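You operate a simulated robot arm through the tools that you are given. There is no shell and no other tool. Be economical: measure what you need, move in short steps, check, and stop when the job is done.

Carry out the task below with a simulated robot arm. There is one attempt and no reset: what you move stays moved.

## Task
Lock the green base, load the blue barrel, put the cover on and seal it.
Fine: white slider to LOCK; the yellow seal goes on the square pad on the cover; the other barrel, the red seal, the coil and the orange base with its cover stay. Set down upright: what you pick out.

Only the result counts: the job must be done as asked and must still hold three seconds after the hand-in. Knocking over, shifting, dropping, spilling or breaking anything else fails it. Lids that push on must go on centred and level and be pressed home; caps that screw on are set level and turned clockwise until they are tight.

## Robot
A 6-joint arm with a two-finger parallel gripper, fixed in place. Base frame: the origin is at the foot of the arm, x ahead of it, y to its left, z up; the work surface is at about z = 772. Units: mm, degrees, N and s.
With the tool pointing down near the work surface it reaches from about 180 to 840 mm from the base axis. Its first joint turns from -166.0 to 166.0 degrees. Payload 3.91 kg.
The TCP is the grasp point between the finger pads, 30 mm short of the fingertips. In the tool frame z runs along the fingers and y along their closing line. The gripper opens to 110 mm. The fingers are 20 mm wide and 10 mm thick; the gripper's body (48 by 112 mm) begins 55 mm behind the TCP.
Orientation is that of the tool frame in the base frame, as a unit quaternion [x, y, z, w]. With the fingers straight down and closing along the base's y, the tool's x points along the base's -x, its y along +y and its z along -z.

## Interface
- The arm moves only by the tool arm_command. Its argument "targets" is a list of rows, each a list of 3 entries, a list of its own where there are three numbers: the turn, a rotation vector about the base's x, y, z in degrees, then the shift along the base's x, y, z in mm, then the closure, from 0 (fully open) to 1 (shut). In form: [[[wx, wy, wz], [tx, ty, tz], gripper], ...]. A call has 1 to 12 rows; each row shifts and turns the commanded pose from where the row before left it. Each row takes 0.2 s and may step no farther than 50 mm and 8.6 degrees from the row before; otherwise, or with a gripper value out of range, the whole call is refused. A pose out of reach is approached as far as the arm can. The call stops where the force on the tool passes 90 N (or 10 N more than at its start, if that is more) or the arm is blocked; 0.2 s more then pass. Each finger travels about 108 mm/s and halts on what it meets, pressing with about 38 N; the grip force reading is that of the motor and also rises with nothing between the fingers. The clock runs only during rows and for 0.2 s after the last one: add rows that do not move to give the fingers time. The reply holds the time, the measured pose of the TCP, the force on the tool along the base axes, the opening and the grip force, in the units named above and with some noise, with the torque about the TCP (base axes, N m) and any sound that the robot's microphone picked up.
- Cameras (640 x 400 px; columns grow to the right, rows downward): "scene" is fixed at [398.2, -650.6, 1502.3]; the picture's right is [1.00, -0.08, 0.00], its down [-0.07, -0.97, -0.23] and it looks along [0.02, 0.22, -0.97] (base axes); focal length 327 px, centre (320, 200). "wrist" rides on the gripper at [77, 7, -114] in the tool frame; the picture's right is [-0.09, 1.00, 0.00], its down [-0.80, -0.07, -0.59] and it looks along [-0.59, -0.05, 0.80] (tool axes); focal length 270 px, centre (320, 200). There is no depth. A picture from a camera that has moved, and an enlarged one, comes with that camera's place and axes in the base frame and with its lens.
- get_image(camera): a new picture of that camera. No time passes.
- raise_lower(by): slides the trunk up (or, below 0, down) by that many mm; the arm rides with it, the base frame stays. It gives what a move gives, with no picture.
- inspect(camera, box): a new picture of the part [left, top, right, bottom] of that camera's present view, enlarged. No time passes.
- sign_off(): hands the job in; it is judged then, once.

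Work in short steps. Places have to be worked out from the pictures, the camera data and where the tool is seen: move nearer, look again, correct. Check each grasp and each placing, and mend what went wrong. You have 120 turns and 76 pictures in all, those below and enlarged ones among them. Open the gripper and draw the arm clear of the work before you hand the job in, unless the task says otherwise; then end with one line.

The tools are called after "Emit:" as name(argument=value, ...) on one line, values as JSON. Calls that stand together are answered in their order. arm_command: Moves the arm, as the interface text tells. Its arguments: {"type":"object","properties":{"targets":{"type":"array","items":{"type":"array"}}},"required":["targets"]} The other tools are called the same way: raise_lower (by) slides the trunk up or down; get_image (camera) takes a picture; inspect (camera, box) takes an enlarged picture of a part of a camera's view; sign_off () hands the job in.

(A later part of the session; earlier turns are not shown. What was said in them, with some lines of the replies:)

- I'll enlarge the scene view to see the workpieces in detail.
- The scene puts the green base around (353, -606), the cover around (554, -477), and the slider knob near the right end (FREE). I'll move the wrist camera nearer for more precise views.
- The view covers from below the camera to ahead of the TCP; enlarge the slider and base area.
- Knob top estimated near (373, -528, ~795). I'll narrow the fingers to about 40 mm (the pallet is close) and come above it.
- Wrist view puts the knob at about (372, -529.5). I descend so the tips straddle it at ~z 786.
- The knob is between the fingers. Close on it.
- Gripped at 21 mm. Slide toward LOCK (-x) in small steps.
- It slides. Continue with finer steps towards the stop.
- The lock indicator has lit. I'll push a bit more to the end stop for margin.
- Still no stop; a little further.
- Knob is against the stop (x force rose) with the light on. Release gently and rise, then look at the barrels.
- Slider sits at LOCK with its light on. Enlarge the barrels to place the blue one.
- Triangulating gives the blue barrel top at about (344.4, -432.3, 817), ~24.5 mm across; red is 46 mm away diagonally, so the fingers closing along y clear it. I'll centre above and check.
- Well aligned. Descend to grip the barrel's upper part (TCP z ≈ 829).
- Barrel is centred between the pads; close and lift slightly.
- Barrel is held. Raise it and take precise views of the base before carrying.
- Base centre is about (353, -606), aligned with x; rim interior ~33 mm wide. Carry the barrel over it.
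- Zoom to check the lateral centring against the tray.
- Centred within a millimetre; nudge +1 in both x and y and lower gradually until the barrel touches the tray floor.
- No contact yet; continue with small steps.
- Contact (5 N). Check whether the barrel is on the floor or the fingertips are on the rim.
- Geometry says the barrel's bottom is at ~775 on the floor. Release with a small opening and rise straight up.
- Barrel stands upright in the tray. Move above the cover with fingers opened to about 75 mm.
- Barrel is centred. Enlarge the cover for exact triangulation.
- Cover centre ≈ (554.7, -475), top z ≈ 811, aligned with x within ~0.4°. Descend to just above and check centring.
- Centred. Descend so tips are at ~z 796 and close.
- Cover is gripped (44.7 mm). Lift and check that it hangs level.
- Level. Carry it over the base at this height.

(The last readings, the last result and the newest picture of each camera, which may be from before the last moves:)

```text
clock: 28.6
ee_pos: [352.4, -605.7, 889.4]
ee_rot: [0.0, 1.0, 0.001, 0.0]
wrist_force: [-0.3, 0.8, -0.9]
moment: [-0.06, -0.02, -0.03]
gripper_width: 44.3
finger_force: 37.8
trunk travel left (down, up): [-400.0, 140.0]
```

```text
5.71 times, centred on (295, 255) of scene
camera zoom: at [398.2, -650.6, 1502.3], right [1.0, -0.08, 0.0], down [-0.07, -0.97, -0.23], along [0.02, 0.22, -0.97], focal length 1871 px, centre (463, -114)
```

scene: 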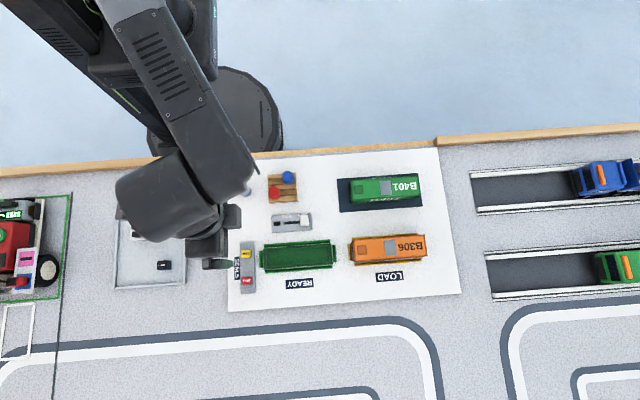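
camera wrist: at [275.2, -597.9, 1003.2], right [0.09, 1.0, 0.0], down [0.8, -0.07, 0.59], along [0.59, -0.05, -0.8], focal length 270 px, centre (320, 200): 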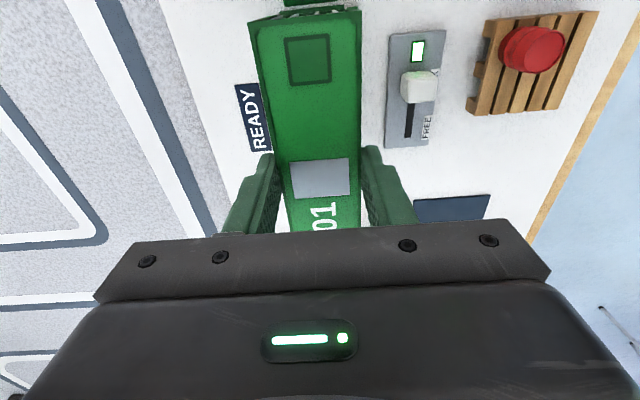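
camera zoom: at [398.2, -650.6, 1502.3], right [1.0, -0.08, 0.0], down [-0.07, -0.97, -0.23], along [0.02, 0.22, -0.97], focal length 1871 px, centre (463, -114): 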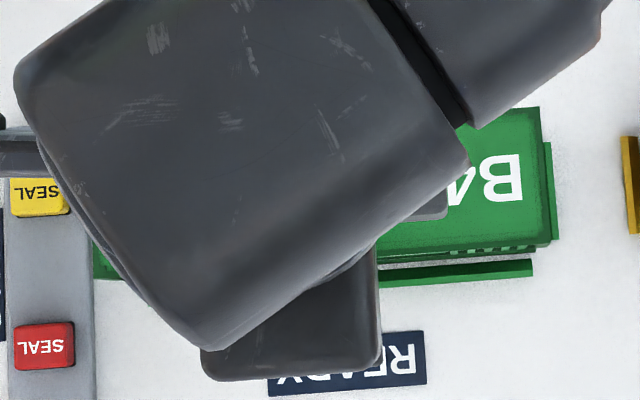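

Cover's right end reads ≈429.1, y ≈ -606.3; shift x by -0.9 and lower to just above the rim.

Emit:
arm_command(targets=[[[0, 0, 0], [-0.9, 0, -20], 0.7], [[0, 0, 0], [0, 0, -15], 0.7], [[0, 0, 0], [0, 0, -6], 0.7], [[0, 0, 0], [0, 0, 0], 0.7]])

Emit:
inspect(camera="wrist", box=[220, 0, 400, 160])

Emit:
inspect(camera="scene", box=[290, 230, 350, 280])

```text
clock: 29.6
ee_pos: [354.1, -606.1, 850.0]
ee_rot: [0.0, 1.0, 0.0, 0.0]
wrist_force: [-0.5, 0.6, -0.7]
moment: [0.04, 0.01, -0.04]
gripper_width: 44.3
finger_force: 37.7
trunk travel left (down, up): [-400.0, 140.0]
```

```text
2.50 times, centred on (310, 80) of wrist
camera zoom: at [275.3, -597.8, 962.5], right [0.09, 1.0, 0.0], down [0.8, -0.07, 0.59], along [0.59, -0.05, -0.8], focal length 676 px, centre (345, 500)
```

zoom: 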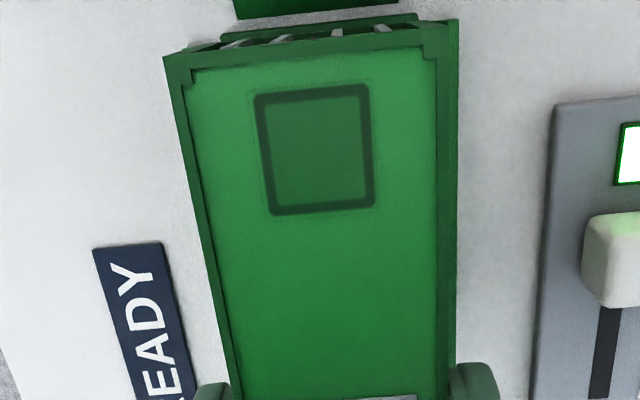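

```text
8.00 times, centred on (320, 255) of scene
camera zoom: at [398.2, -650.6, 1502.3], right [1.0, -0.08, 0.0], down [-0.07, -0.97, -0.23], along [0.02, 0.22, -0.97], focal length 2619 px, centre (320, -240)
```

zoom: 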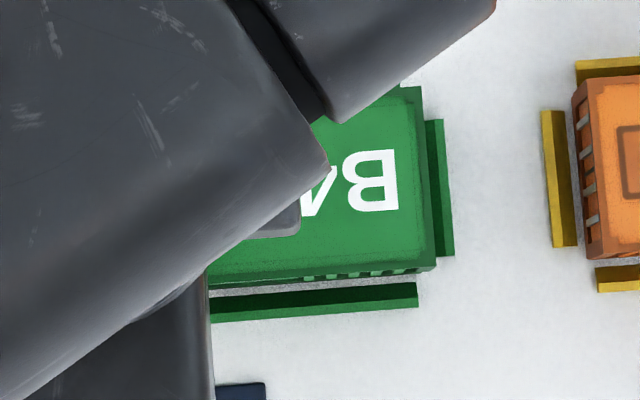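

Ends read ≈279 and 428.9, so shift x -0.6; then lower in small steps watching force.

Emit:
arm_command(targets=[[[0, 0, 0], [-0.6, 0, -4], 0.7], [[0, 0, 0], [0, 0, -3], 0.7], [[0, 0, 0], [0, 0, -2], 0.7], [[0, 0, 0], [0, 0, 0], 0.7]])

```text
clock: 30.6
ee_pos: [350.8, -605.1, 840.1]
ee_rot: [0.0, 1.0, 0.0, 0.0]
wrist_force: [0.3, -0.6, -0.5]
moment: [0.0, -0.02, -0.02]
gripper_width: 44.3
finger_force: 38.3
trunk travel left (down, up): [-400.0, 140.0]
```

Emit:
arm_command(targets=[[[0, 0, 0], [0, 0, -2], 0.7], [[0, 0, 0], [0, 0, -2], 0.7], [[0, 0, 0], [0, 0, 0], 0.7]])

Emit:
get_image(camera="wrist")

```text
clock: 31.4
ee_pos: [352.6, -604.9, 836.0]
ee_rot: [0.0, 1.0, 0.0, 0.0]
wrist_force: [0.5, 0.5, -0.8]
moment: [-0.02, 0.02, 0.01]
gripper_width: 44.1
finger_force: 37.8
trunk travel left (down, up): [-400.0, 140.0]
```

```text
30 pictures are left
camera wrist: at [274.1, -597.4, 950.3], right [0.09, 1.0, 0.0], down [0.8, -0.07, 0.59], along [0.59, -0.05, -0.8], focal length 270 px, centre (320, 200)
```

wrist: 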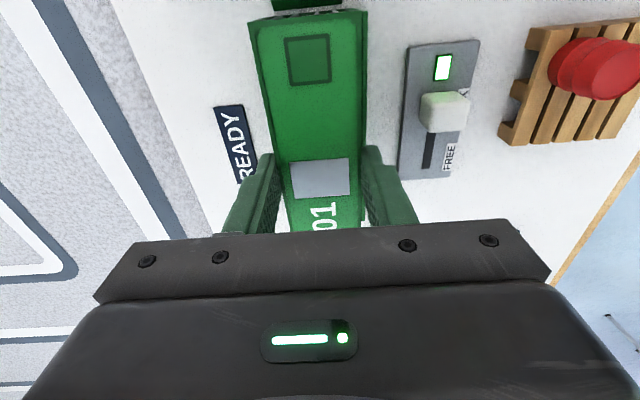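

No contact yet; continue down slowly.

Emit:
arm_command(targets=[[[0, 0, 0], [0, 0, -1.5], 0.7], [[0, 0, 0], [0, 0, -1.5], 0.7], [[0, 0, 0], [0, 0, 0], 0.7]])

```text
clock: 32.2
ee_pos: [352.5, -605.5, 834.1]
ee_rot: [0.0, 1.0, -0.001, -0.001]
wrist_force: [0.7, -0.2, -0.3]
moment: [0.02, -0.01, 0.0]
gripper_width: 44.2
finger_force: 37.9
trunk travel left (down, up): [-400.0, 140.0]
```

Emit:
arm_command(targets=[[[0, 0, 0], [0, 0, -1.5], 0.7], [[0, 0, 0], [0, 0, -1.5], 0.7], [[0, 0, 0], [0, 0, 0], 0.7]])

```text
clock: 33.0
ee_pos: [352.2, -605.0, 832.1]
ee_rot: [0.0, 1.0, 0.0, 0.0]
wrist_force: [-0.2, 0.5, -0.8]
moment: [0.01, -0.03, 0.0]
gripper_width: 44.1
finger_force: 37.8
trunk travel left (down, up): [-400.0, 140.0]
```

Emit:
arm_command(targets=[[[0, 0, 0], [0, 0, -1.5], 0.7], [[0, 0, 0], [0, 0, -1], 0.7], [[0, 0, 0], [0, 0, 0], 0.7]])

Emit:
inspect(camera="wrist", box=[220, 0, 400, 160])

Emit:
inspect(camera="scene", box=[290, 230, 350, 280])

```text
clock: 33.8
ee_pos: [352.8, -605.4, 828.9]
ee_rot: [0.0, 1.0, 0.0, 0.0]
wrist_force: [-0.1, 1.9, 4.3]
moment: [0.07, 0.14, 0.0]
gripper_width: 44.1
finger_force: 38.1
trunk travel left (down, up): [-400.0, 140.0]
```

```text
2.50 times, centred on (310, 80) of wrist
camera zoom: at [273.7, -597.5, 943.0], right [0.09, 1.0, 0.0], down [0.8, -0.07, 0.59], along [0.59, -0.05, -0.8], focal length 676 px, centre (345, 500)
```

zoom: 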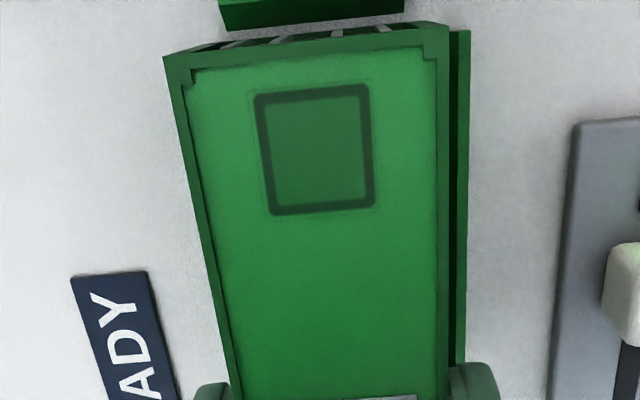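

```text
8.00 times, centred on (320, 255) of scene
camera zoom: at [398.2, -650.6, 1502.3], right [1.0, -0.08, 0.0], down [-0.07, -0.97, -0.23], along [0.02, 0.22, -0.97], focal length 2619 px, centre (320, -240)
```

zoom: 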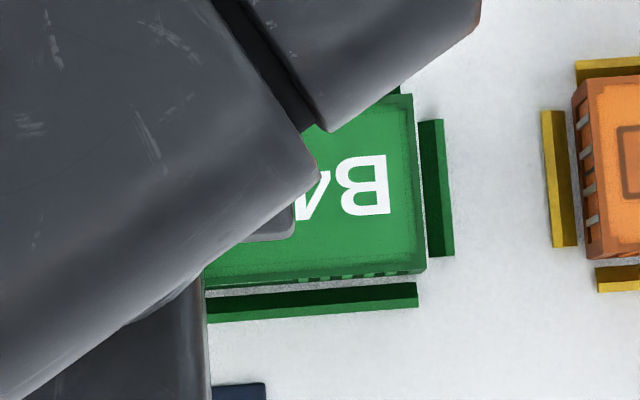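

Contact at about TCP 829, near the expected seat. Press down gently and watch for seating.

Emit:
arm_command(targets=[[[0, 0, 0], [0, 0, -1], 0.7], [[0, 0, 0], [0, 0, -1], 0.7], [[0, 0, 0], [0, 0, 0], 0.7]])

```text
clock: 34.6
ee_pos: [351.7, -605.0, 828.7]
ee_rot: [0.0, 1.0, -0.002, 0.001]
wrist_force: [1.0, -0.6, 20.9]
moment: [0.13, 0.54, -0.01]
gripper_width: 44.3
finger_force: 38.5
trunk travel left (down, up): [-400.0, 140.0]
```

20 N with a moment suggesting contact toward the -x side. Look for a gap or tilt before pressing further.

Emit:
inspect(camera="scene", box=[255, 235, 345, 285])

Emit:
inspect(camera="wrist", box=[235, 0, 375, 60])

```text
7.11 times, centred on (300, 260) of scene
camera zoom: at [398.2, -650.6, 1502.3], right [1.0, -0.08, 0.0], down [-0.07, -0.97, -0.23], along [0.02, 0.22, -0.97], focal length 2328 px, centre (462, -227)
```

zoom: 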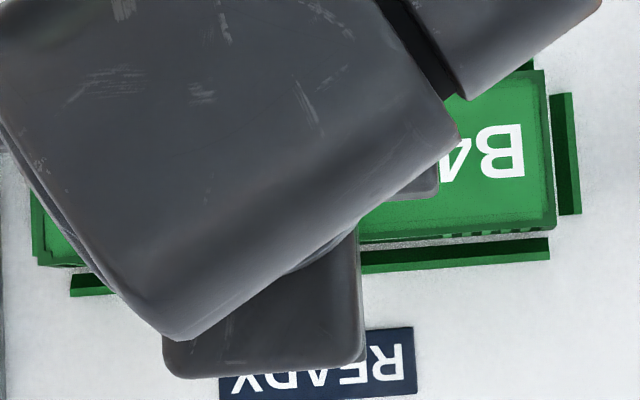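

```text
4.57 times, centred on (305, 30) of wrist
camera zoom: at [273.5, -597.0, 942.7], right [0.09, 1.0, 0.0], down [0.8, -0.07, 0.6], along [0.59, -0.06, -0.8], focal length 1236 px, centre (389, 977)
```

zoom: 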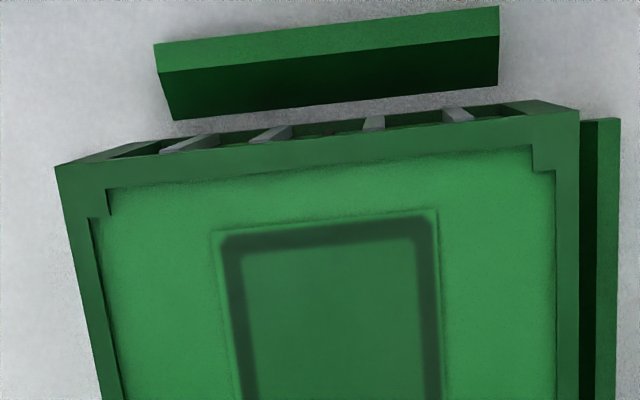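

Comparing triangulated heights: cover on mat 808.5, seated orange 812.3, so a rise of ~3.8 means seated; I am at ~+2.7 – consistent with being down. Press a bit more to be sure it's home.

Emit:
arm_command(targets=[[[0, 0, 0], [0, 0, -1], 0.7], [[0, 0, 0], [0, 0, -1], 0.7], [[0, 0, 0], [0, 0, 0], 0.7]])

```text
clock: 35.4
ee_pos: [349.8, -606.2, 826.8]
ee_rot: [0.0, 1.0, -0.001, 0.001]
wrist_force: [5.0, -5.3, 29.9]
moment: [-0.13, -0.14, 0.0]
gripper_width: 44.7
finger_force: 38.3
trunk travel left (down, up): [-400.0, 140.0]
```

The moment has evened out. Continue pressing by 1 mm and look.

Emit:
arm_command(targets=[[[0, 0, 0], [0, 0, -1], 0.7], [[0, 0, 0], [0, 0, -1], 0.7], [[0, 0, 0], [0, 0, 0], 0.7]])

Emit:
get_image(camera="wrist")

```text
clock: 36.2
ee_pos: [351.0, -604.6, 824.7]
ee_rot: [0.0, 1.0, -0.001, 0.001]
wrist_force: [2.6, -5.2, 29.4]
moment: [-0.1, 0.02, -0.06]
gripper_width: 44.3
finger_force: 38.3
trunk travel left (down, up): [-400.0, 140.0]
```

```text
25 pictures are left
camera wrist: at [272.9, -596.9, 938.3], right [0.09, 1.0, 0.0], down [0.8, -0.07, 0.6], along [0.59, -0.05, -0.8], focal length 270 px, centre (320, 200)
```

wrist: 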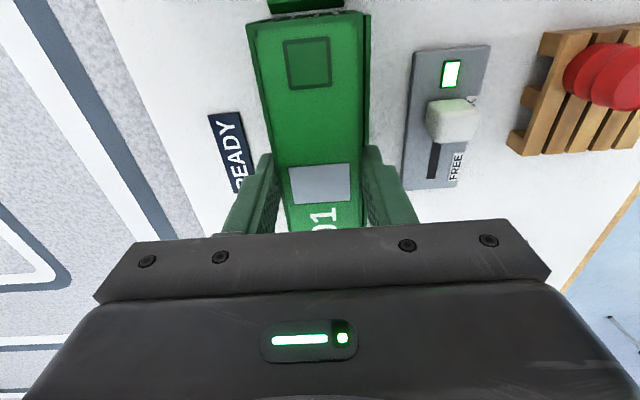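

The fingers now slip at ~30 N, so the cover has bottomed. Release, rise, and inspect.

Emit:
arm_command(targets=[[[0, 0, 0], [0, 0, 1.5], 0.6], [[0, 0, 0], [0, 0, 0], 0.48], [[0, 0, 0], [0, 0, 0], 0.48], [[0, 0, 0], [0, 0, 35], 0.48], [[0, 0, 0], [0, 0, 45], 0.48], [[0, 0, 0], [-40, 20, 10], 0.48], [[0, 0, 0], [-40, 20, 0], 0.48], [[0, 0, 0], [-20, 20, 0], 0.48], [[0, 0, 0], [0, 0, 0], 0.48]])

Emit:
inspect(camera="scene", box=[230, 225, 350, 295])

```text
clock: 38.2
ee_pos: [252.0, -545.1, 914.8]
ee_rot: [0.0, 1.0, -0.001, -0.001]
wrist_force: [-0.5, -0.2, -0.1]
moment: [0.01, -0.02, -0.03]
gripper_width: 57.3
finger_force: 0.1
trunk travel left (down, up): [-400.0, 140.0]
```

```text
5.33 times, centred on (290, 260) of scene
camera zoom: at [398.2, -650.6, 1502.3], right [1.0, -0.08, 0.0], down [-0.07, -0.97, -0.23], along [0.02, 0.22, -0.97], focal length 1746 px, centre (480, -120)
```

zoom: 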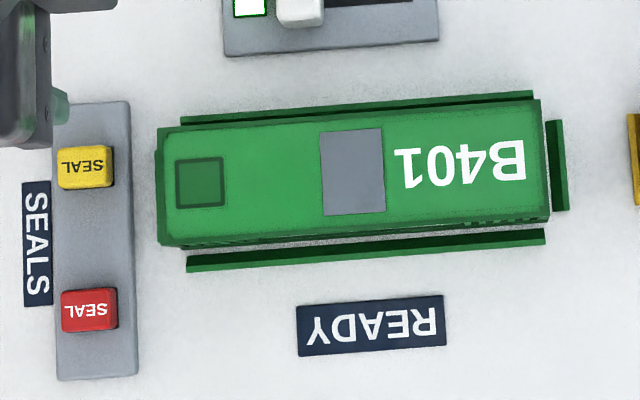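

Compare with the seated orange unit, and take a wrist view for level and seating check.

Emit:
inspect(camera="scene", box=[335, 225, 455, 295])

Emit:
inspect(camera="wrist", box=[200, 60, 420, 220])

```text
5.33 times, centred on (395, 260) of scene
camera zoom: at [398.2, -650.6, 1502.3], right [1.0, -0.08, 0.0], down [-0.07, -0.97, -0.23], along [0.02, 0.22, -0.97], focal length 1746 px, centre (-80, -120)
```

zoom: 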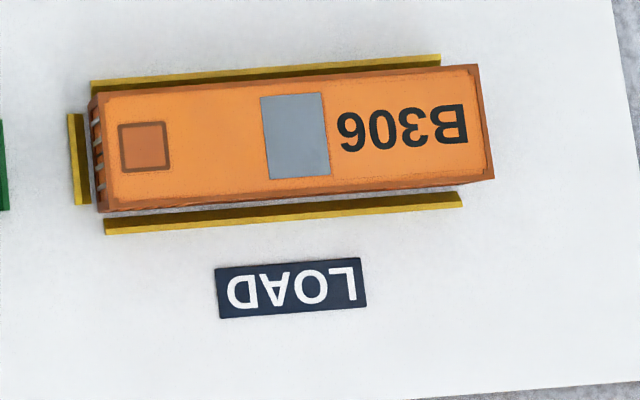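

```text
2.50 times, centred on (310, 140) of wrist
camera zoom: at [174.0, -537.2, 1028.5], right [0.09, 1.0, 0.0], down [0.8, -0.07, 0.59], along [0.59, -0.05, -0.8], focal length 676 px, centre (345, 350)
```

zoom: 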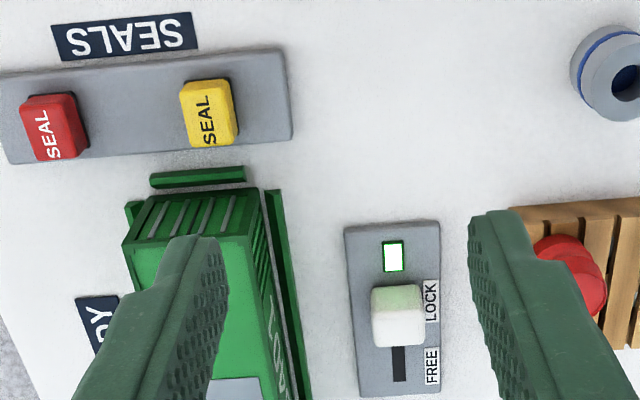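

Check lateral centring by comparing the guide gaps of green and orange at high zoom.

Emit:
inspect(camera="scene", box=[300, 235, 344, 275])

Emit:
inspect(camera="scene", box=[345, 230, 389, 270])

```text
10.00 times, centred on (322, 255) of scene
camera zoom: at [398.2, -650.6, 1502.3], right [1.0, -0.08, 0.0], down [-0.07, -0.97, -0.23], along [0.02, 0.22, -0.97], focal length 3274 px, centre (300, -350)
```

zoom: 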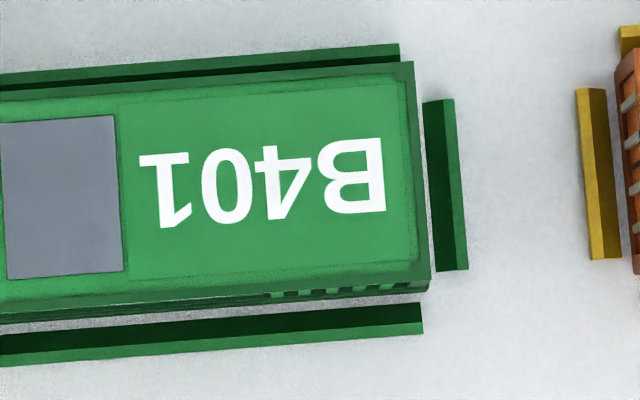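

```text
10.00 times, centred on (367, 250) of scene
camera zoom: at [398.2, -650.6, 1502.3], right [1.0, -0.08, 0.0], down [-0.07, -0.97, -0.23], along [0.02, 0.22, -0.97], focal length 3274 px, centre (-150, -300)
```

zoom: 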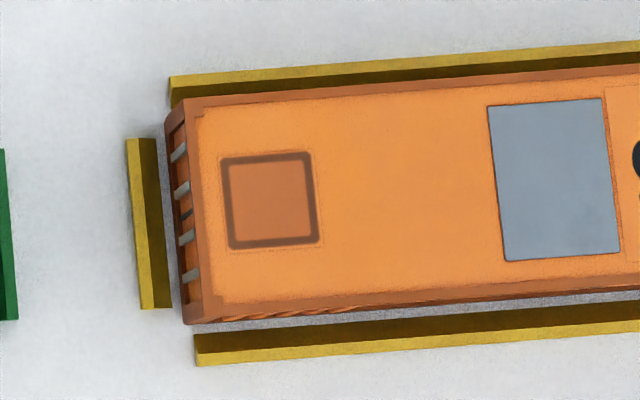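

The cover is ~1.6 mm off in +y and ~0.8 mm in -x relative to the base. I'll regrip, lift slightly, correct and reseat. First go back above it and grip.

Emit:
arm_command(targets=[[[0, 0, 0], [20, -20, 0], 0.4], [[0, 0, 0], [40, -20, 0], 0.4], [[0, 0, 0], [40, -20, 0], 0.4], [[0, 0, 0], [0, 0, -40], 0.4], [[0, 0, 0], [0, 0, -45], 0.4], [[0, 0, 0], [0, 0, 0], 0.4], [[0, 0, 0], [0, 0, 0], 0.5], [[0, 0, 0], [0, 0, 0], 0.65], [[0, 0, 0], [0, 0, 0], 0.7], [[0, 0, 0], [0, 0, 0], 0.7]])

Emit:
get_image(camera="wrist")

```text
clock: 40.4
ee_pos: [354.4, -606.3, 830.3]
ee_rot: [0.0, 1.0, 0.0, 0.0]
wrist_force: [1.3, 0.2, 0.0]
moment: [0.0, -0.01, -0.02]
gripper_width: 44.3
finger_force: 37.8
trunk travel left (down, up): [-400.0, 140.0]
```

```text
19 pictures are left
camera wrist: at [275.1, -597.9, 944.0], right [0.09, 1.0, 0.0], down [0.8, -0.07, 0.59], along [0.59, -0.05, -0.8], focal length 270 px, centre (320, 200)
```

wrist: 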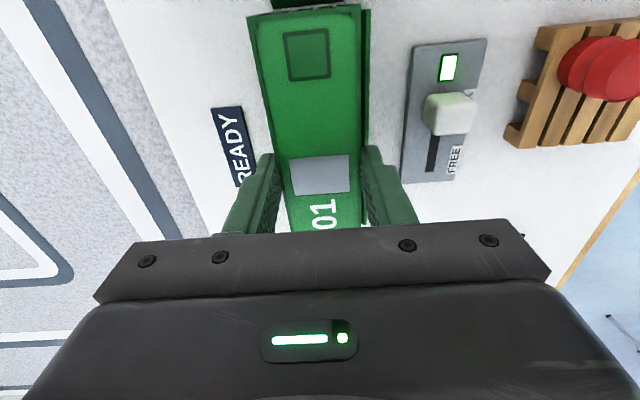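

Grip is good. Lift 12 mm, shift +0.8 x and -0.6 y.

Emit:
arm_command(targets=[[[0, 0, 0], [0, 0, 6], 0.7], [[0, 0, 0], [0, 0, 6], 0.7], [[0, 0, 0], [0.8, -0.6, 0], 0.7], [[0, 0, 0], [0, 0, 0], 0.7]])

Emit:
inspect(camera="scene", box=[300, 235, 344, 275])

```text
clock: 41.4
ee_pos: [352.8, -606.6, 841.9]
ee_rot: [0.0, 1.0, 0.0, 0.001]
wrist_force: [-0.4, 0.7, -0.6]
moment: [0.01, 0.0, 0.01]
gripper_width: 44.2
finger_force: 37.5
trunk travel left (down, up): [-400.0, 140.0]
```

```text
10.00 times, centred on (322, 255) of scene
camera zoom: at [398.2, -650.6, 1502.3], right [1.0, -0.08, 0.0], down [-0.07, -0.97, -0.23], along [0.02, 0.22, -0.97], focal length 3274 px, centre (300, -350)
```

zoom: 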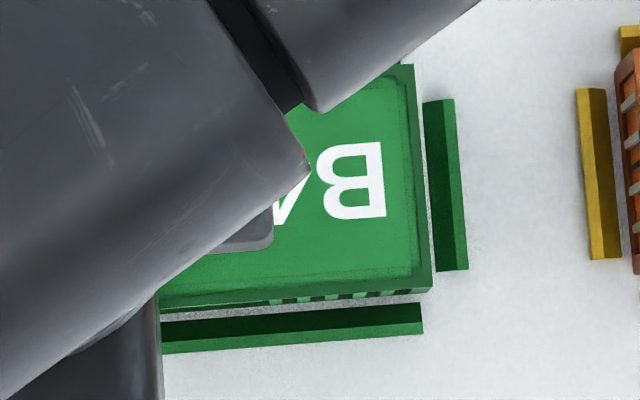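

Lateral position now reads right; the right end is ~0.9 mm short of the base edge. Shift +0.9 x, then lower.

Emit:
arm_command(targets=[[[0, 0, 0], [0.9, 0.2, 0], 0.7], [[0, 0, 0], [0, 0, -4], 0.7], [[0, 0, 0], [0, 0, -4], 0.7], [[0, 0, 0], [0, 0, -2], 0.7], [[0, 0, 0], [0, 0, -1], 0.7], [[0, 0, 0], [0, 0, 0], 0.7]])

Emit:
inspect(camera="scene", box=[300, 235, 344, 275])

```text
clock: 42.8
ee_pos: [352.7, -605.0, 830.5]
ee_rot: [0.0, 1.0, 0.0, 0.001]
wrist_force: [0.6, -0.8, 0.2]
moment: [0.02, -0.03, -0.03]
gripper_width: 44.3
finger_force: 38.2
trunk travel left (down, up): [-400.0, 140.0]
```

```text
10.00 times, centred on (322, 255) of scene
camera zoom: at [398.2, -650.6, 1502.3], right [1.0, -0.08, 0.0], down [-0.07, -0.97, -0.23], along [0.02, 0.22, -0.97], focal length 3274 px, centre (300, -350)
```

zoom: 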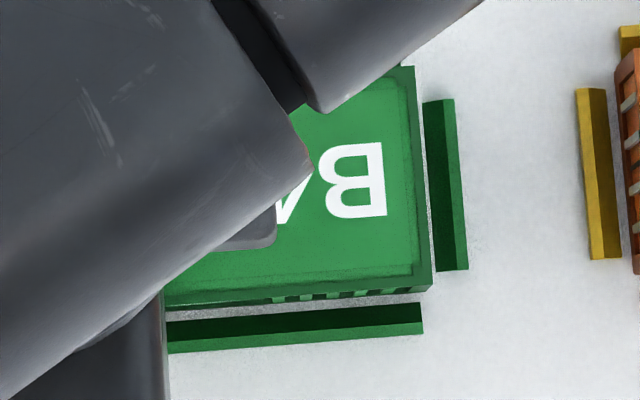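

Position is within ~0.3 mm. Continue lowering to contact and press.

Emit:
arm_command(targets=[[[0, 0, 0], [0, 0, -1], 0.7], [[0, 0, 0], [0, 0, -1], 0.7], [[0, 0, 0], [0, 0, 0], 0.7]])

```text
clock: 43.6
ee_pos: [352.9, -605.1, 829.4]
ee_rot: [0.0, 1.0, -0.001, 0.001]
wrist_force: [-1.4, -1.5, 12.4]
moment: [0.07, 0.47, 0.05]
gripper_width: 44.4
finger_force: 38.5
trunk travel left (down, up): [-400.0, 140.0]
```

Emit:
arm_command(targets=[[[0, 0, 0], [0, 0, -1], 0.7], [[0, 0, 0], [0, 0, -1], 0.7], [[0, 0, 0], [0, 0, 0], 0.7]])

```text
clock: 44.4
ee_pos: [353.5, -605.3, 829.1]
ee_rot: [0.0, 1.0, -0.003, 0.002]
wrist_force: [2.1, -2.4, 29.3]
moment: [-0.06, 0.01, 0.02]
gripper_width: 43.9
finger_force: 38.6
trunk travel left (down, up): [-400.0, 140.0]
```

Even contact with 29 N. Release, rise 30 mm, close the fingers, and then press down on the top centre.

Emit:
arm_command(targets=[[[0, 0, 0], [0, 0, 1.5], 0.6], [[0, 0, 0], [0, 0, 0], 0.48], [[0, 0, 0], [0, 0, 0], 0.48], [[0, 0, 0], [0, 0, 35], 0.48], [[0, 0, 0], [0, 0, 0], 0.8], [[0, 0, 0], [0, 0, 0], 1], [[0, 0, 0], [0, 0, 0], 1], [[0, 0, 0], [0, 0, -10], 1], [[0, 0, 0], [0, 0, -5], 1], [[0, 0, 0], [0, 0, 0], 1]])

```text
clock: 46.6
ee_pos: [354.3, -606.3, 847.2]
ee_rot: [0.0, 1.0, 0.0, 0.001]
wrist_force: [-0.2, -0.2, -0.8]
moment: [-0.01, 0.01, 0.0]
gripper_width: 0.4
finger_force: 37.6
trunk travel left (down, up): [-400.0, 140.0]
```

Emit:
arm_command(targets=[[[0, 0, 0], [0, 0, -2], 1], [[0, 0, 0], [0, 0, -2], 1], [[0, 0, 0], [0, 0, -1], 1], [[0, 0, 0], [0, 0, 0], 1]])

```text
clock: 47.6
ee_pos: [353.3, -605.4, 846.1]
ee_rot: [0.0, 1.0, -0.002, 0.002]
wrist_force: [0.7, -1.8, 29.0]
moment: [-0.05, 0.0, 0.0]
gripper_width: 0.0
finger_force: 37.7
trunk travel left (down, up): [-400.0, 140.0]
```

Contact with the top at TCP 846. Press harder and see whether it goes further in.

Emit:
arm_command(targets=[[[0, 0, 0], [0, 0, -1.5], 1], [[0, 0, 0], [0, 0, -1.5], 1], [[0, 0, 0], [0, 0, -1.5], 1], [[0, 0, 0], [0, 0, 0], 1]])

```text
clock: 48.6
ee_pos: [353.2, -605.1, 846.9]
ee_rot: [0.0, 1.0, -0.005, 0.003]
wrist_force: [0.8, -5.7, 55.2]
moment: [-0.14, 0.13, 0.03]
gripper_width: 0.1
finger_force: 37.5
trunk travel left (down, up): [-400.0, 140.0]
```

Emit:
arm_command(targets=[[[0, 0, 0], [0, 0, -1.5], 1], [[0, 0, 0], [0, 0, -1.5], 1], [[0, 0, 0], [0, 0, -1], 1], [[0, 0, 0], [0, 0, 0], 1]])

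```text
clock: 49.6
ee_pos: [352.1, -604.5, 845.5]
ee_rot: [0.0, 1.0, -0.01, 0.005]
wrist_force: [2.9, -2.5, 72.2]
moment: [-0.04, 0.22, 0.02]
gripper_width: 0.0
finger_force: 37.8
trunk travel left (down, up): [-400.0, 140.0]
```

No movement at 72 N. Back off and triangulate the top height (pad) to confirm seating against the orange reference (812.3).

Emit:
arm_command(targets=[[[0, 0, 0], [0, 0, 15], 1], [[0, 0, 0], [0, 0, 40], 1], [[0, 0, 0], [0, 0, 40], 0.6], [[0, 0, 0], [0, 40, 0], 0.5], [[0, 0, 0], [0, 45, 0], 0.5], [[0, 0, 0], [0, 45, 0], 0.5], [[0, 0, 0], [0, 0, 0], 0.5]])

Emit:
inspect(camera="wrist", box=[60, 0, 260, 200])

Emit:
inspect(camera="scene", box=[253, 230, 345, 287])

```text
clock: 51.2
ee_pos: [350.2, -476.9, 929.3]
ee_rot: [0.0, 1.0, 0.001, 0.0]
wrist_force: [0.7, 0.4, -0.3]
moment: [0.0, 0.0, -0.04]
gripper_width: 55.0
finger_force: 0.0
trunk travel left (down, up): [-400.0, 140.0]
```

```text
2.00 times, centred on (160, 100) of wrist
camera zoom: at [272.7, -468.9, 1043.0], right [0.09, 1.0, 0.0], down [0.8, -0.07, 0.59], along [0.59, -0.05, -0.8], focal length 541 px, centre (640, 400)
```

zoom: 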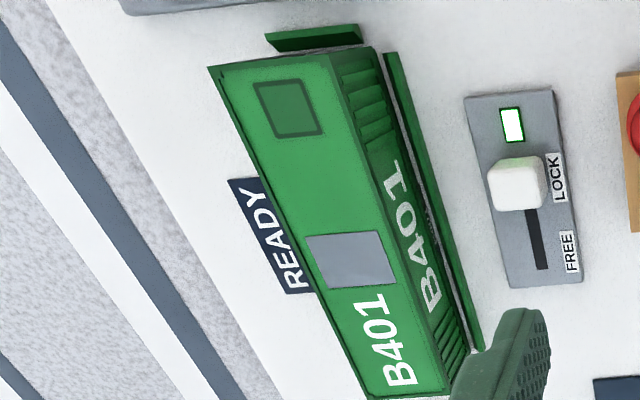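

```text
6.96 times, centred on (299, 258) of scene
camera zoom: at [398.2, -650.6, 1502.3], right [1.0, -0.08, 0.0], down [-0.07, -0.97, -0.23], along [0.02, 0.22, -0.97], focal length 2278 px, centre (466, -207)
```

zoom: 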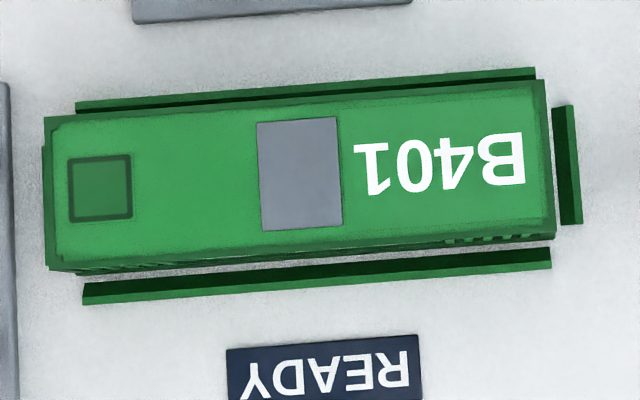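

Heights match the seated orange unit (813–814 vs 812–814), so it is home; but pressing twisted it about 0.5° and left it ~1 mm to +y. A squeeze by the centred gripper will square it up without lifting.

Emit:
arm_command(targets=[[[0, 0, 0], [0.7, -44, 0], 0.4], [[0, 0, 0], [0.7, -43, 0], 0.4], [[0, 0, 0], [0.7, -42.4, 0], 0.4], [[0, 0, 0], [0, 0, -45], 0.4], [[0, 0, 0], [0, 0, -40], 0.4], [[0, 0, 0], [0, 0, -14], 0.4], [[0, 0, 0], [0, 0, 0], 0.4]])

Emit:
get_image(camera="wrist")

```text
clock: 52.8
ee_pos: [355.6, -607.6, 829.5]
ee_rot: [0.0, 1.0, 0.0, 0.0]
wrist_force: [1.0, 0.0, 0.1]
moment: [0.0, 0.0, 0.0]
gripper_width: 65.9
finger_force: 0.0
trunk travel left (down, up): [-400.0, 140.0]
```

```text
14 pictures are left
camera wrist: at [277.5, -599.4, 943.0], right [0.09, 1.0, 0.0], down [0.8, -0.07, 0.59], along [0.59, -0.05, -0.8], focal length 270 px, centre (320, 200)
```

wrist: 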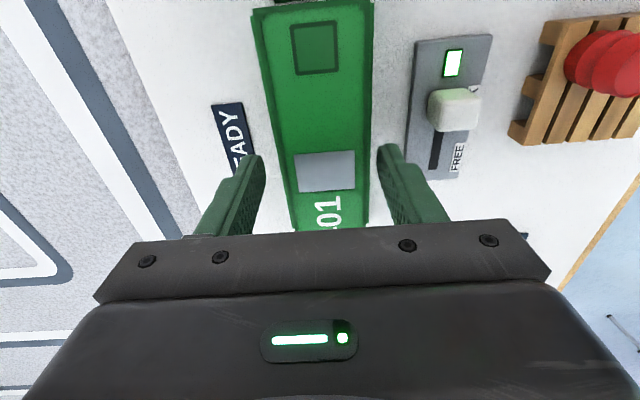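

The gripper centre is ~3 mm to -y of the cover; target shift is ~1.5 mm, so move +1.2 y before squeezing.

Emit:
arm_command(targets=[[[0, 0, 0], [0, 1.2, 0], 0.4], [[0, 0, 0], [0, 0, 0], 0.5], [[0, 0, 0], [0, 0, 0], 0.55], [[0, 0, 0], [0, 0, 0], 0.58], [[0, 0, 0], [0, 0, 0], 0.62], [[0, 0, 0], [0, 0, 0], 0.65], [[0, 0, 0], [0, 0, 0], 0.65]])

Emit:
inspect(camera="scene", box=[300, 235, 344, 275])

```text
clock: 54.4
ee_pos: [355.2, -605.1, 828.7]
ee_rot: [0.0, 1.0, 0.0, 0.0]
wrist_force: [-0.6, -0.2, -0.5]
moment: [-0.04, 0.05, 0.05]
gripper_width: 44.3
finger_force: 38.4
trunk travel left (down, up): [-400.0, 140.0]
```

```text
10.00 times, centred on (322, 255) of scene
camera zoom: at [398.2, -650.6, 1502.3], right [1.0, -0.08, 0.0], down [-0.07, -0.97, -0.23], along [0.02, 0.22, -0.97], focal length 3274 px, centre (300, -350)
```

zoom: 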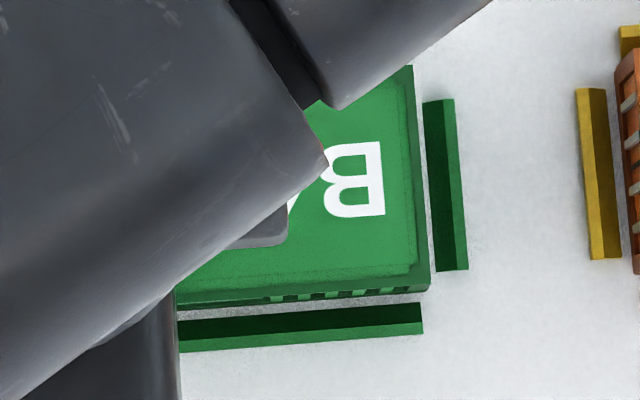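

Force-free and aligned. Release, rise, and move above the yellow seal, then check both.

Emit:
arm_command(targets=[[[0, 0, 0], [0, 0, 0], 0.6], [[0, 0, 0], [0, 0, 0], 0.5], [[0, 0, 0], [0, 0, 0], 0.5], [[0, 0, 0], [0, 0, 35], 0.5], [[0, 0, 0], [0, 0, 40], 0.6], [[0, 0, 0], [-40, 5, 0], 0.68], [[0, 0, 0], [-40, 5, 0], 0.68], [[0, 0, 0], [-30, 3, -20], 0.68], [[0, 0, 0], [0, 0, 0], 0.68]])

Emit:
get_image(camera="wrist")

Emit:
inspect(camera="scene", box=[225, 225, 345, 300])

```text
clock: 56.4
ee_pos: [246.0, -591.4, 884.3]
ee_rot: [-0.001, 1.0, 0.001, 0.0]
wrist_force: [0.6, -0.4, -0.7]
moment: [0.01, 0.0, 0.0]
gripper_width: 35.1
finger_force: 0.0
trunk travel left (down, up): [-400.0, 140.0]
```

```text
12 pictures are left
camera wrist: at [168.5, -583.5, 997.9], right [0.09, 1.0, 0.0], down [0.8, -0.07, 0.59], along [0.59, -0.05, -0.8], focal length 270 px, centre (320, 200)
```

wrist: 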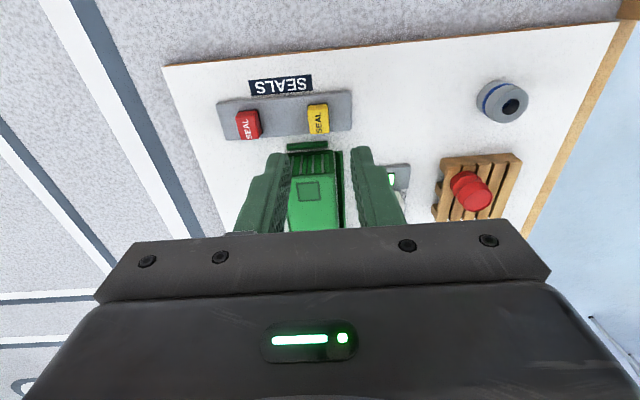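

```text
5.33 times, centred on (285, 262) of scene
camera zoom: at [398.2, -650.6, 1502.3], right [1.0, -0.08, 0.0], down [-0.07, -0.97, -0.23], along [0.02, 0.22, -0.97], focal length 1746 px, centre (507, -133)
```

zoom: 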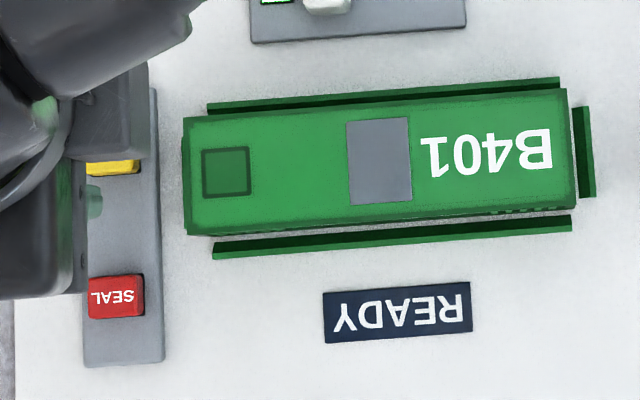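

Cover now reads centre (352, -605.7), fine. Zoom on the yellow seal below the gripper.

Emit:
inspect(camera="wrist", box=[280, 85, 360, 150])

```text
6.15 times, centred on (320, 118) of wrist
camera zoom: at [168.5, -583.5, 997.9], right [0.09, 1.0, 0.0], down [0.8, -0.07, 0.59], along [0.59, -0.05, -0.8], focal length 1663 px, centre (320, 708)
```

zoom: 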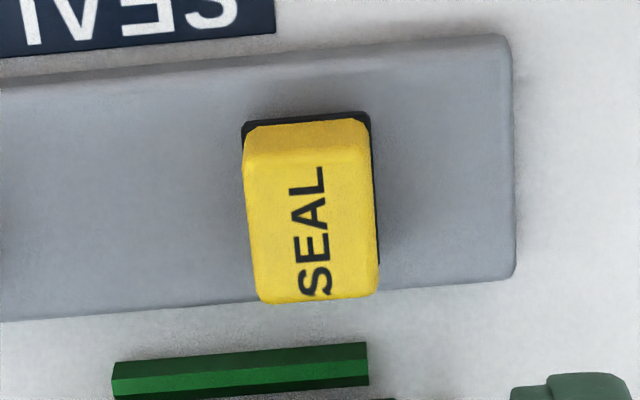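

Seal ≈ (243.5, -591.3), ~17 mm wide in y, top z ~795. Descend around it.

Emit:
arm_command(targets=[[[0, 0, 0], [-2, -0.8, -30], 0.68], [[0, 0, 0], [0, 0, -25], 0.68], [[0, 0, 0], [0, 0, -9], 0.68], [[0, 0, 0], [0, 0, 0], 0.68]])

Emit:
inspect(camera="wrist", box=[250, 90, 390, 210])

```text
clock: 57.4
ee_pos: [242.6, -590.6, 820.8]
ee_rot: [0.0, 1.0, 0.0, 0.0]
wrist_force: [-0.5, 0.1, -0.2]
moment: [0.03, -0.01, 0.01]
gripper_width: 35.2
finger_force: 0.1
trunk travel left (down, up): [-400.0, 140.0]
```

```text
3.33 times, centred on (320, 150) of wrist
camera zoom: at [165.5, -583.4, 934.9], right [0.09, 1.0, 0.0], down [0.8, -0.07, 0.59], along [0.59, -0.05, -0.8], focal length 901 px, centre (320, 367)
```

zoom: 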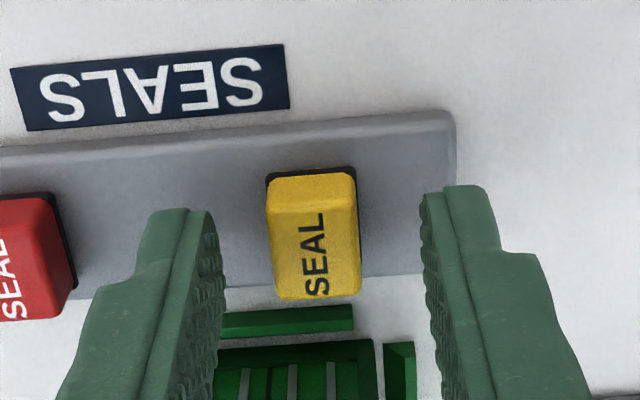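

Aligned. Lower 4 mm more carefully, then close.

Emit:
arm_command(targets=[[[0, 0, 0], [0, 0, -2], 0.68], [[0, 0, 0], [0, 0, -2], 0.68], [[0, 0, 0], [0, 0, 0], 0.75], [[0, 0, 0], [0, 0, 0], 0.85], [[0, 0, 0], [0, 0, 0], 0.9], [[0, 0, 0], [0, 0, 0], 0.9]])

Emit:
inspect(camera="wrist", box=[250, 90, 390, 210])

```text
clock: 58.8
ee_pos: [244.0, -590.4, 817.4]
ee_rot: [0.0, 1.0, 0.0, 0.0]
wrist_force: [1.3, 0.4, 0.9]
moment: [0.0, 0.01, -0.01]
gripper_width: 14.3
finger_force: 38.0
trunk travel left (down, up): [-400.0, 140.0]
```

```text
3.33 times, centred on (320, 150) of wrist
camera zoom: at [165.8, -583.7, 930.6], right [0.09, 1.0, 0.0], down [0.8, -0.07, 0.59], along [0.59, -0.05, -0.8], focal length 901 px, centre (320, 367)
```

zoom: 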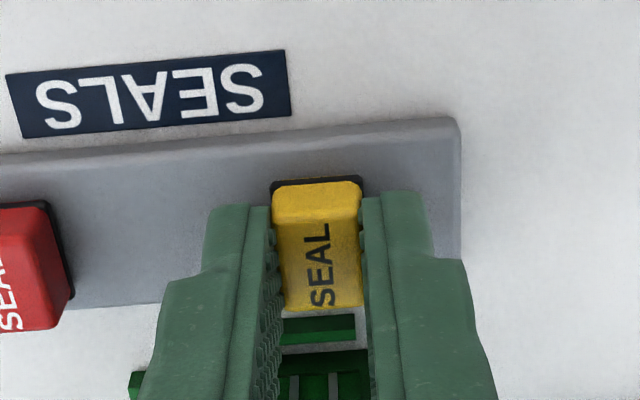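

Gripped (14 mm). Lift and carry to above the pad at ≈ (292, -605).

Emit:
arm_command(targets=[[[0, 0, 0], [0, 0, 8], 0.9], [[0, 0, 0], [0, 0, 40], 0.9], [[0, 0, 0], [0, 0, 15], 0.9], [[0, 0, 0], [24.5, -6.8, 0], 0.9], [[0, 0, 0], [24, -6.8, 0], 0.9], [[0, 0, 0], [0, 0, -12], 0.9], [[0, 0, 0], [0, 0, 0], 0.9]])

Emit:
inspect(camera="wrist", box=[250, 90, 390, 210])

```text
clock: 60.4
ee_pos: [290.6, -605.7, 868.1]
ee_rot: [0.0, 1.0, 0.0, 0.0]
wrist_force: [-0.7, -0.4, 0.4]
moment: [0.0, 0.03, -0.02]
gripper_width: 14.2
finger_force: 37.9
trunk travel left (down, up): [-400.0, 140.0]
```

```text
3.33 times, centred on (320, 150) of wrist
camera zoom: at [213.4, -598.4, 982.5], right [0.09, 1.0, 0.0], down [0.8, -0.07, 0.59], along [0.59, -0.05, -0.8], focal length 901 px, centre (320, 367)
```

zoom: 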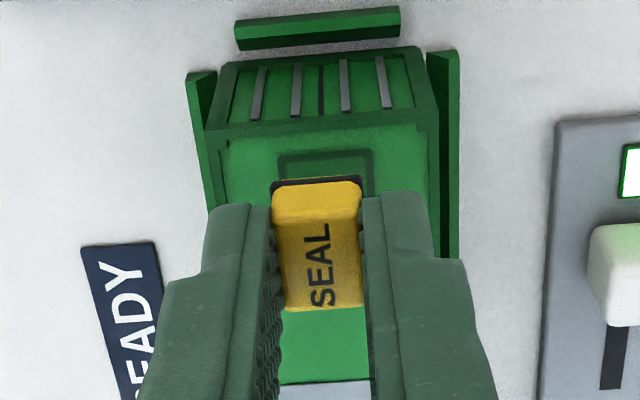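

Pad appears ~1.5–2 mm to +y of the seal and slightly to +x. Shift +1.7 y, +1.0 x and lower closer to compare.

Emit:
arm_command(targets=[[[0, 0, 0], [1, 1.7, -6], 0.9], [[0, 0, 0], [0, 0, -6], 0.9], [[0, 0, 0], [0, 0, 0], 0.9]])

Emit:
inspect(camera="wrist", box=[265, 100, 375, 200])

Emit:
inspect(camera="scene", box=[250, 230, 314, 280])

```text
clock: 61.2
ee_pos: [292.7, -604.1, 856.2]
ee_rot: [0.001, 1.0, -0.001, -0.001]
wrist_force: [0.7, -0.1, -0.3]
moment: [0.02, -0.01, -0.05]
gripper_width: 14.0
finger_force: 37.5
trunk travel left (down, up): [-400.0, 140.0]
```

```text
4.00 times, centred on (320, 150) of wrist
camera zoom: at [214.3, -596.0, 969.6], right [0.09, 1.0, 0.0], down [0.8, -0.07, 0.59], along [0.59, -0.05, -0.8], focal length 1081 px, centre (320, 400)
```

zoom: 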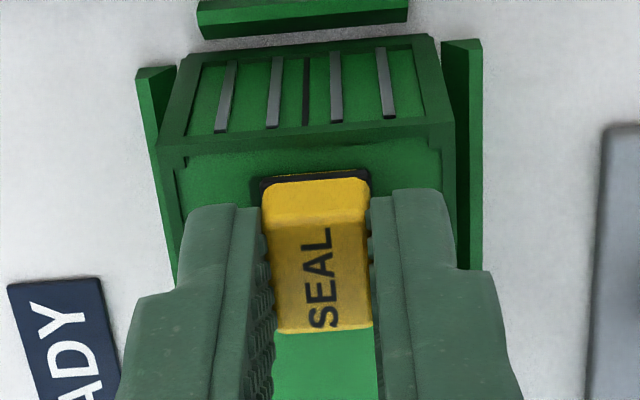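

```text
8.00 times, centred on (282, 255) of scene
camera zoom: at [398.2, -650.6, 1502.3], right [1.0, -0.08, 0.0], down [-0.07, -0.97, -0.23], along [0.02, 0.22, -0.97], focal length 2619 px, centre (624, -240)
```

zoom: 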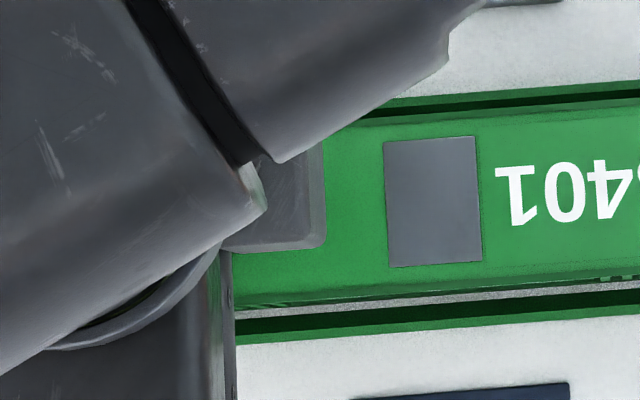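

Seal is now ~0.8 mm too far +y and ~1.2 mm short in x. Correct and lower onto the pad with force watch.

Emit:
arm_command(targets=[[[0, 0, 0], [1.2, -0.8, -2], 0.9], [[0, 0, 0], [0, 0, -1.5], 0.9], [[0, 0, 0], [0, 0, 0], 0.9]])

Emit:
inspect(camera="wrist", box=[265, 100, 375, 200])

```text
clock: 62.0
ee_pos: [293.9, -604.3, 852.9]
ee_rot: [0.0, 1.0, 0.0, 0.001]
wrist_force: [0.1, -1.3, 5.1]
moment: [-0.03, -0.02, 0.0]
gripper_width: 14.5
finger_force: 37.7
trunk travel left (down, up): [-400.0, 140.0]
```

```text
4.00 times, centred on (320, 150) of wrist
camera zoom: at [215.5, -596.5, 967.3], right [0.09, 1.0, 0.0], down [0.8, -0.07, 0.59], along [0.59, -0.05, -0.8], focal length 1081 px, centre (320, 400)
```

zoom: 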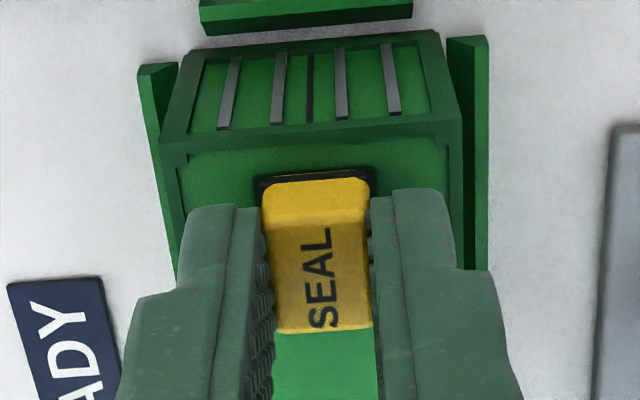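

Contact made, aligned with the pad's edges. Press gently to stick it.

Emit:
arm_command(targets=[[[0, 0, 0], [0, 0, -1], 0.9], [[0, 0, 0], [0, 0, -1], 0.9], [[0, 0, 0], [0, 0, 0], 0.9]])

```text
clock: 62.8
ee_pos: [293.0, -605.8, 853.4]
ee_rot: [-0.001, 1.0, -0.001, 0.001]
wrist_force: [0.2, -1.1, 18.9]
moment: [-0.03, -0.06, 0.0]
gripper_width: 14.1
finger_force: 38.2
trunk travel left (down, up): [-400.0, 140.0]
```

Seated with 19 N. Release gently and rise, retreating to a clear position.

Emit:
arm_command(targets=[[[0, 0, 0], [0, 0, 1.5], 0.85], [[0, 0, 0], [0, 0, 0], 0.75], [[0, 0, 0], [0, 0, 0], 0.72], [[0, 0, 0], [0, 0, 30], 0.72], [[0, 0, 0], [0, 0, 45], 0.6], [[0, 0, 0], [0, 45, 10], 0.5], [[0, 0, 0], [0, 48, 10], 0.5], [[0, 0, 0], [0, 48, 10], 0.5], [[0, 0, 0], [0, 30, 10], 0.4], [[0, 0, 0], [0, 0, 0], 0.4]])

Emit:
inspect(camera="scene", box=[225, 225, 345, 300])

Emit:
get_image(camera="scene")

```text
clock: 65.0
ee_pos: [293.8, -433.5, 966.0]
ee_rot: [0.0, 1.0, 0.0, 0.0]
wrist_force: [-0.6, 0.2, 0.9]
moment: [-0.03, 0.0, 0.01]
gripper_width: 66.1
finger_force: 0.1
trunk travel left (down, up): [-400.0, 140.0]
```

```text
5.33 times, centred on (285, 262) of scene
camera zoom: at [398.2, -650.6, 1502.3], right [1.0, -0.08, 0.0], down [-0.07, -0.97, -0.23], along [0.02, 0.22, -0.97], focal length 1746 px, centre (507, -133)
```

zoom: 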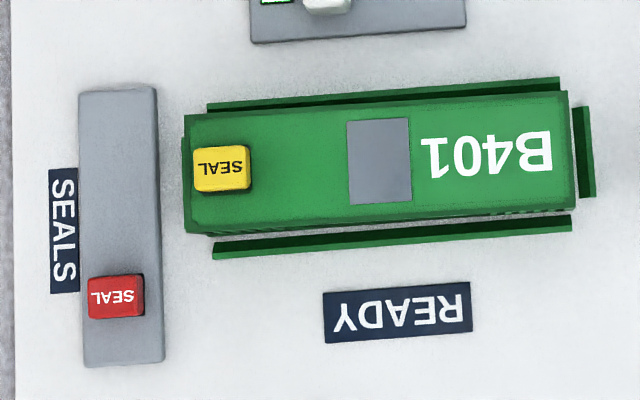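

```text
2 pictures are left
```

scene: 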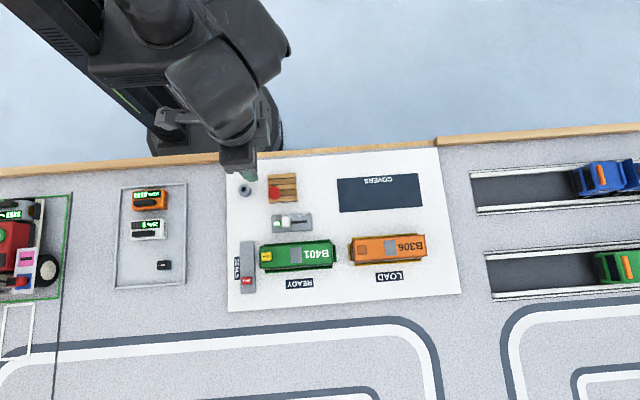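

The seal is on the pad within about 1 mm, and the cover sits flush in its guides, with about 0.7° of yaw. The lock light is on, nothing else has moved, and the arm is open and clear, so I'm handing in.

Emit:
sign_off()

```text
The job is handed in.
```

I locked the green base, loaded the blue barrel upright, put the B401 cover on and pressed it down, and placed the yellow seal on the square pad; the cover sits about 0.6 mm off centre and turned about 0.7°.
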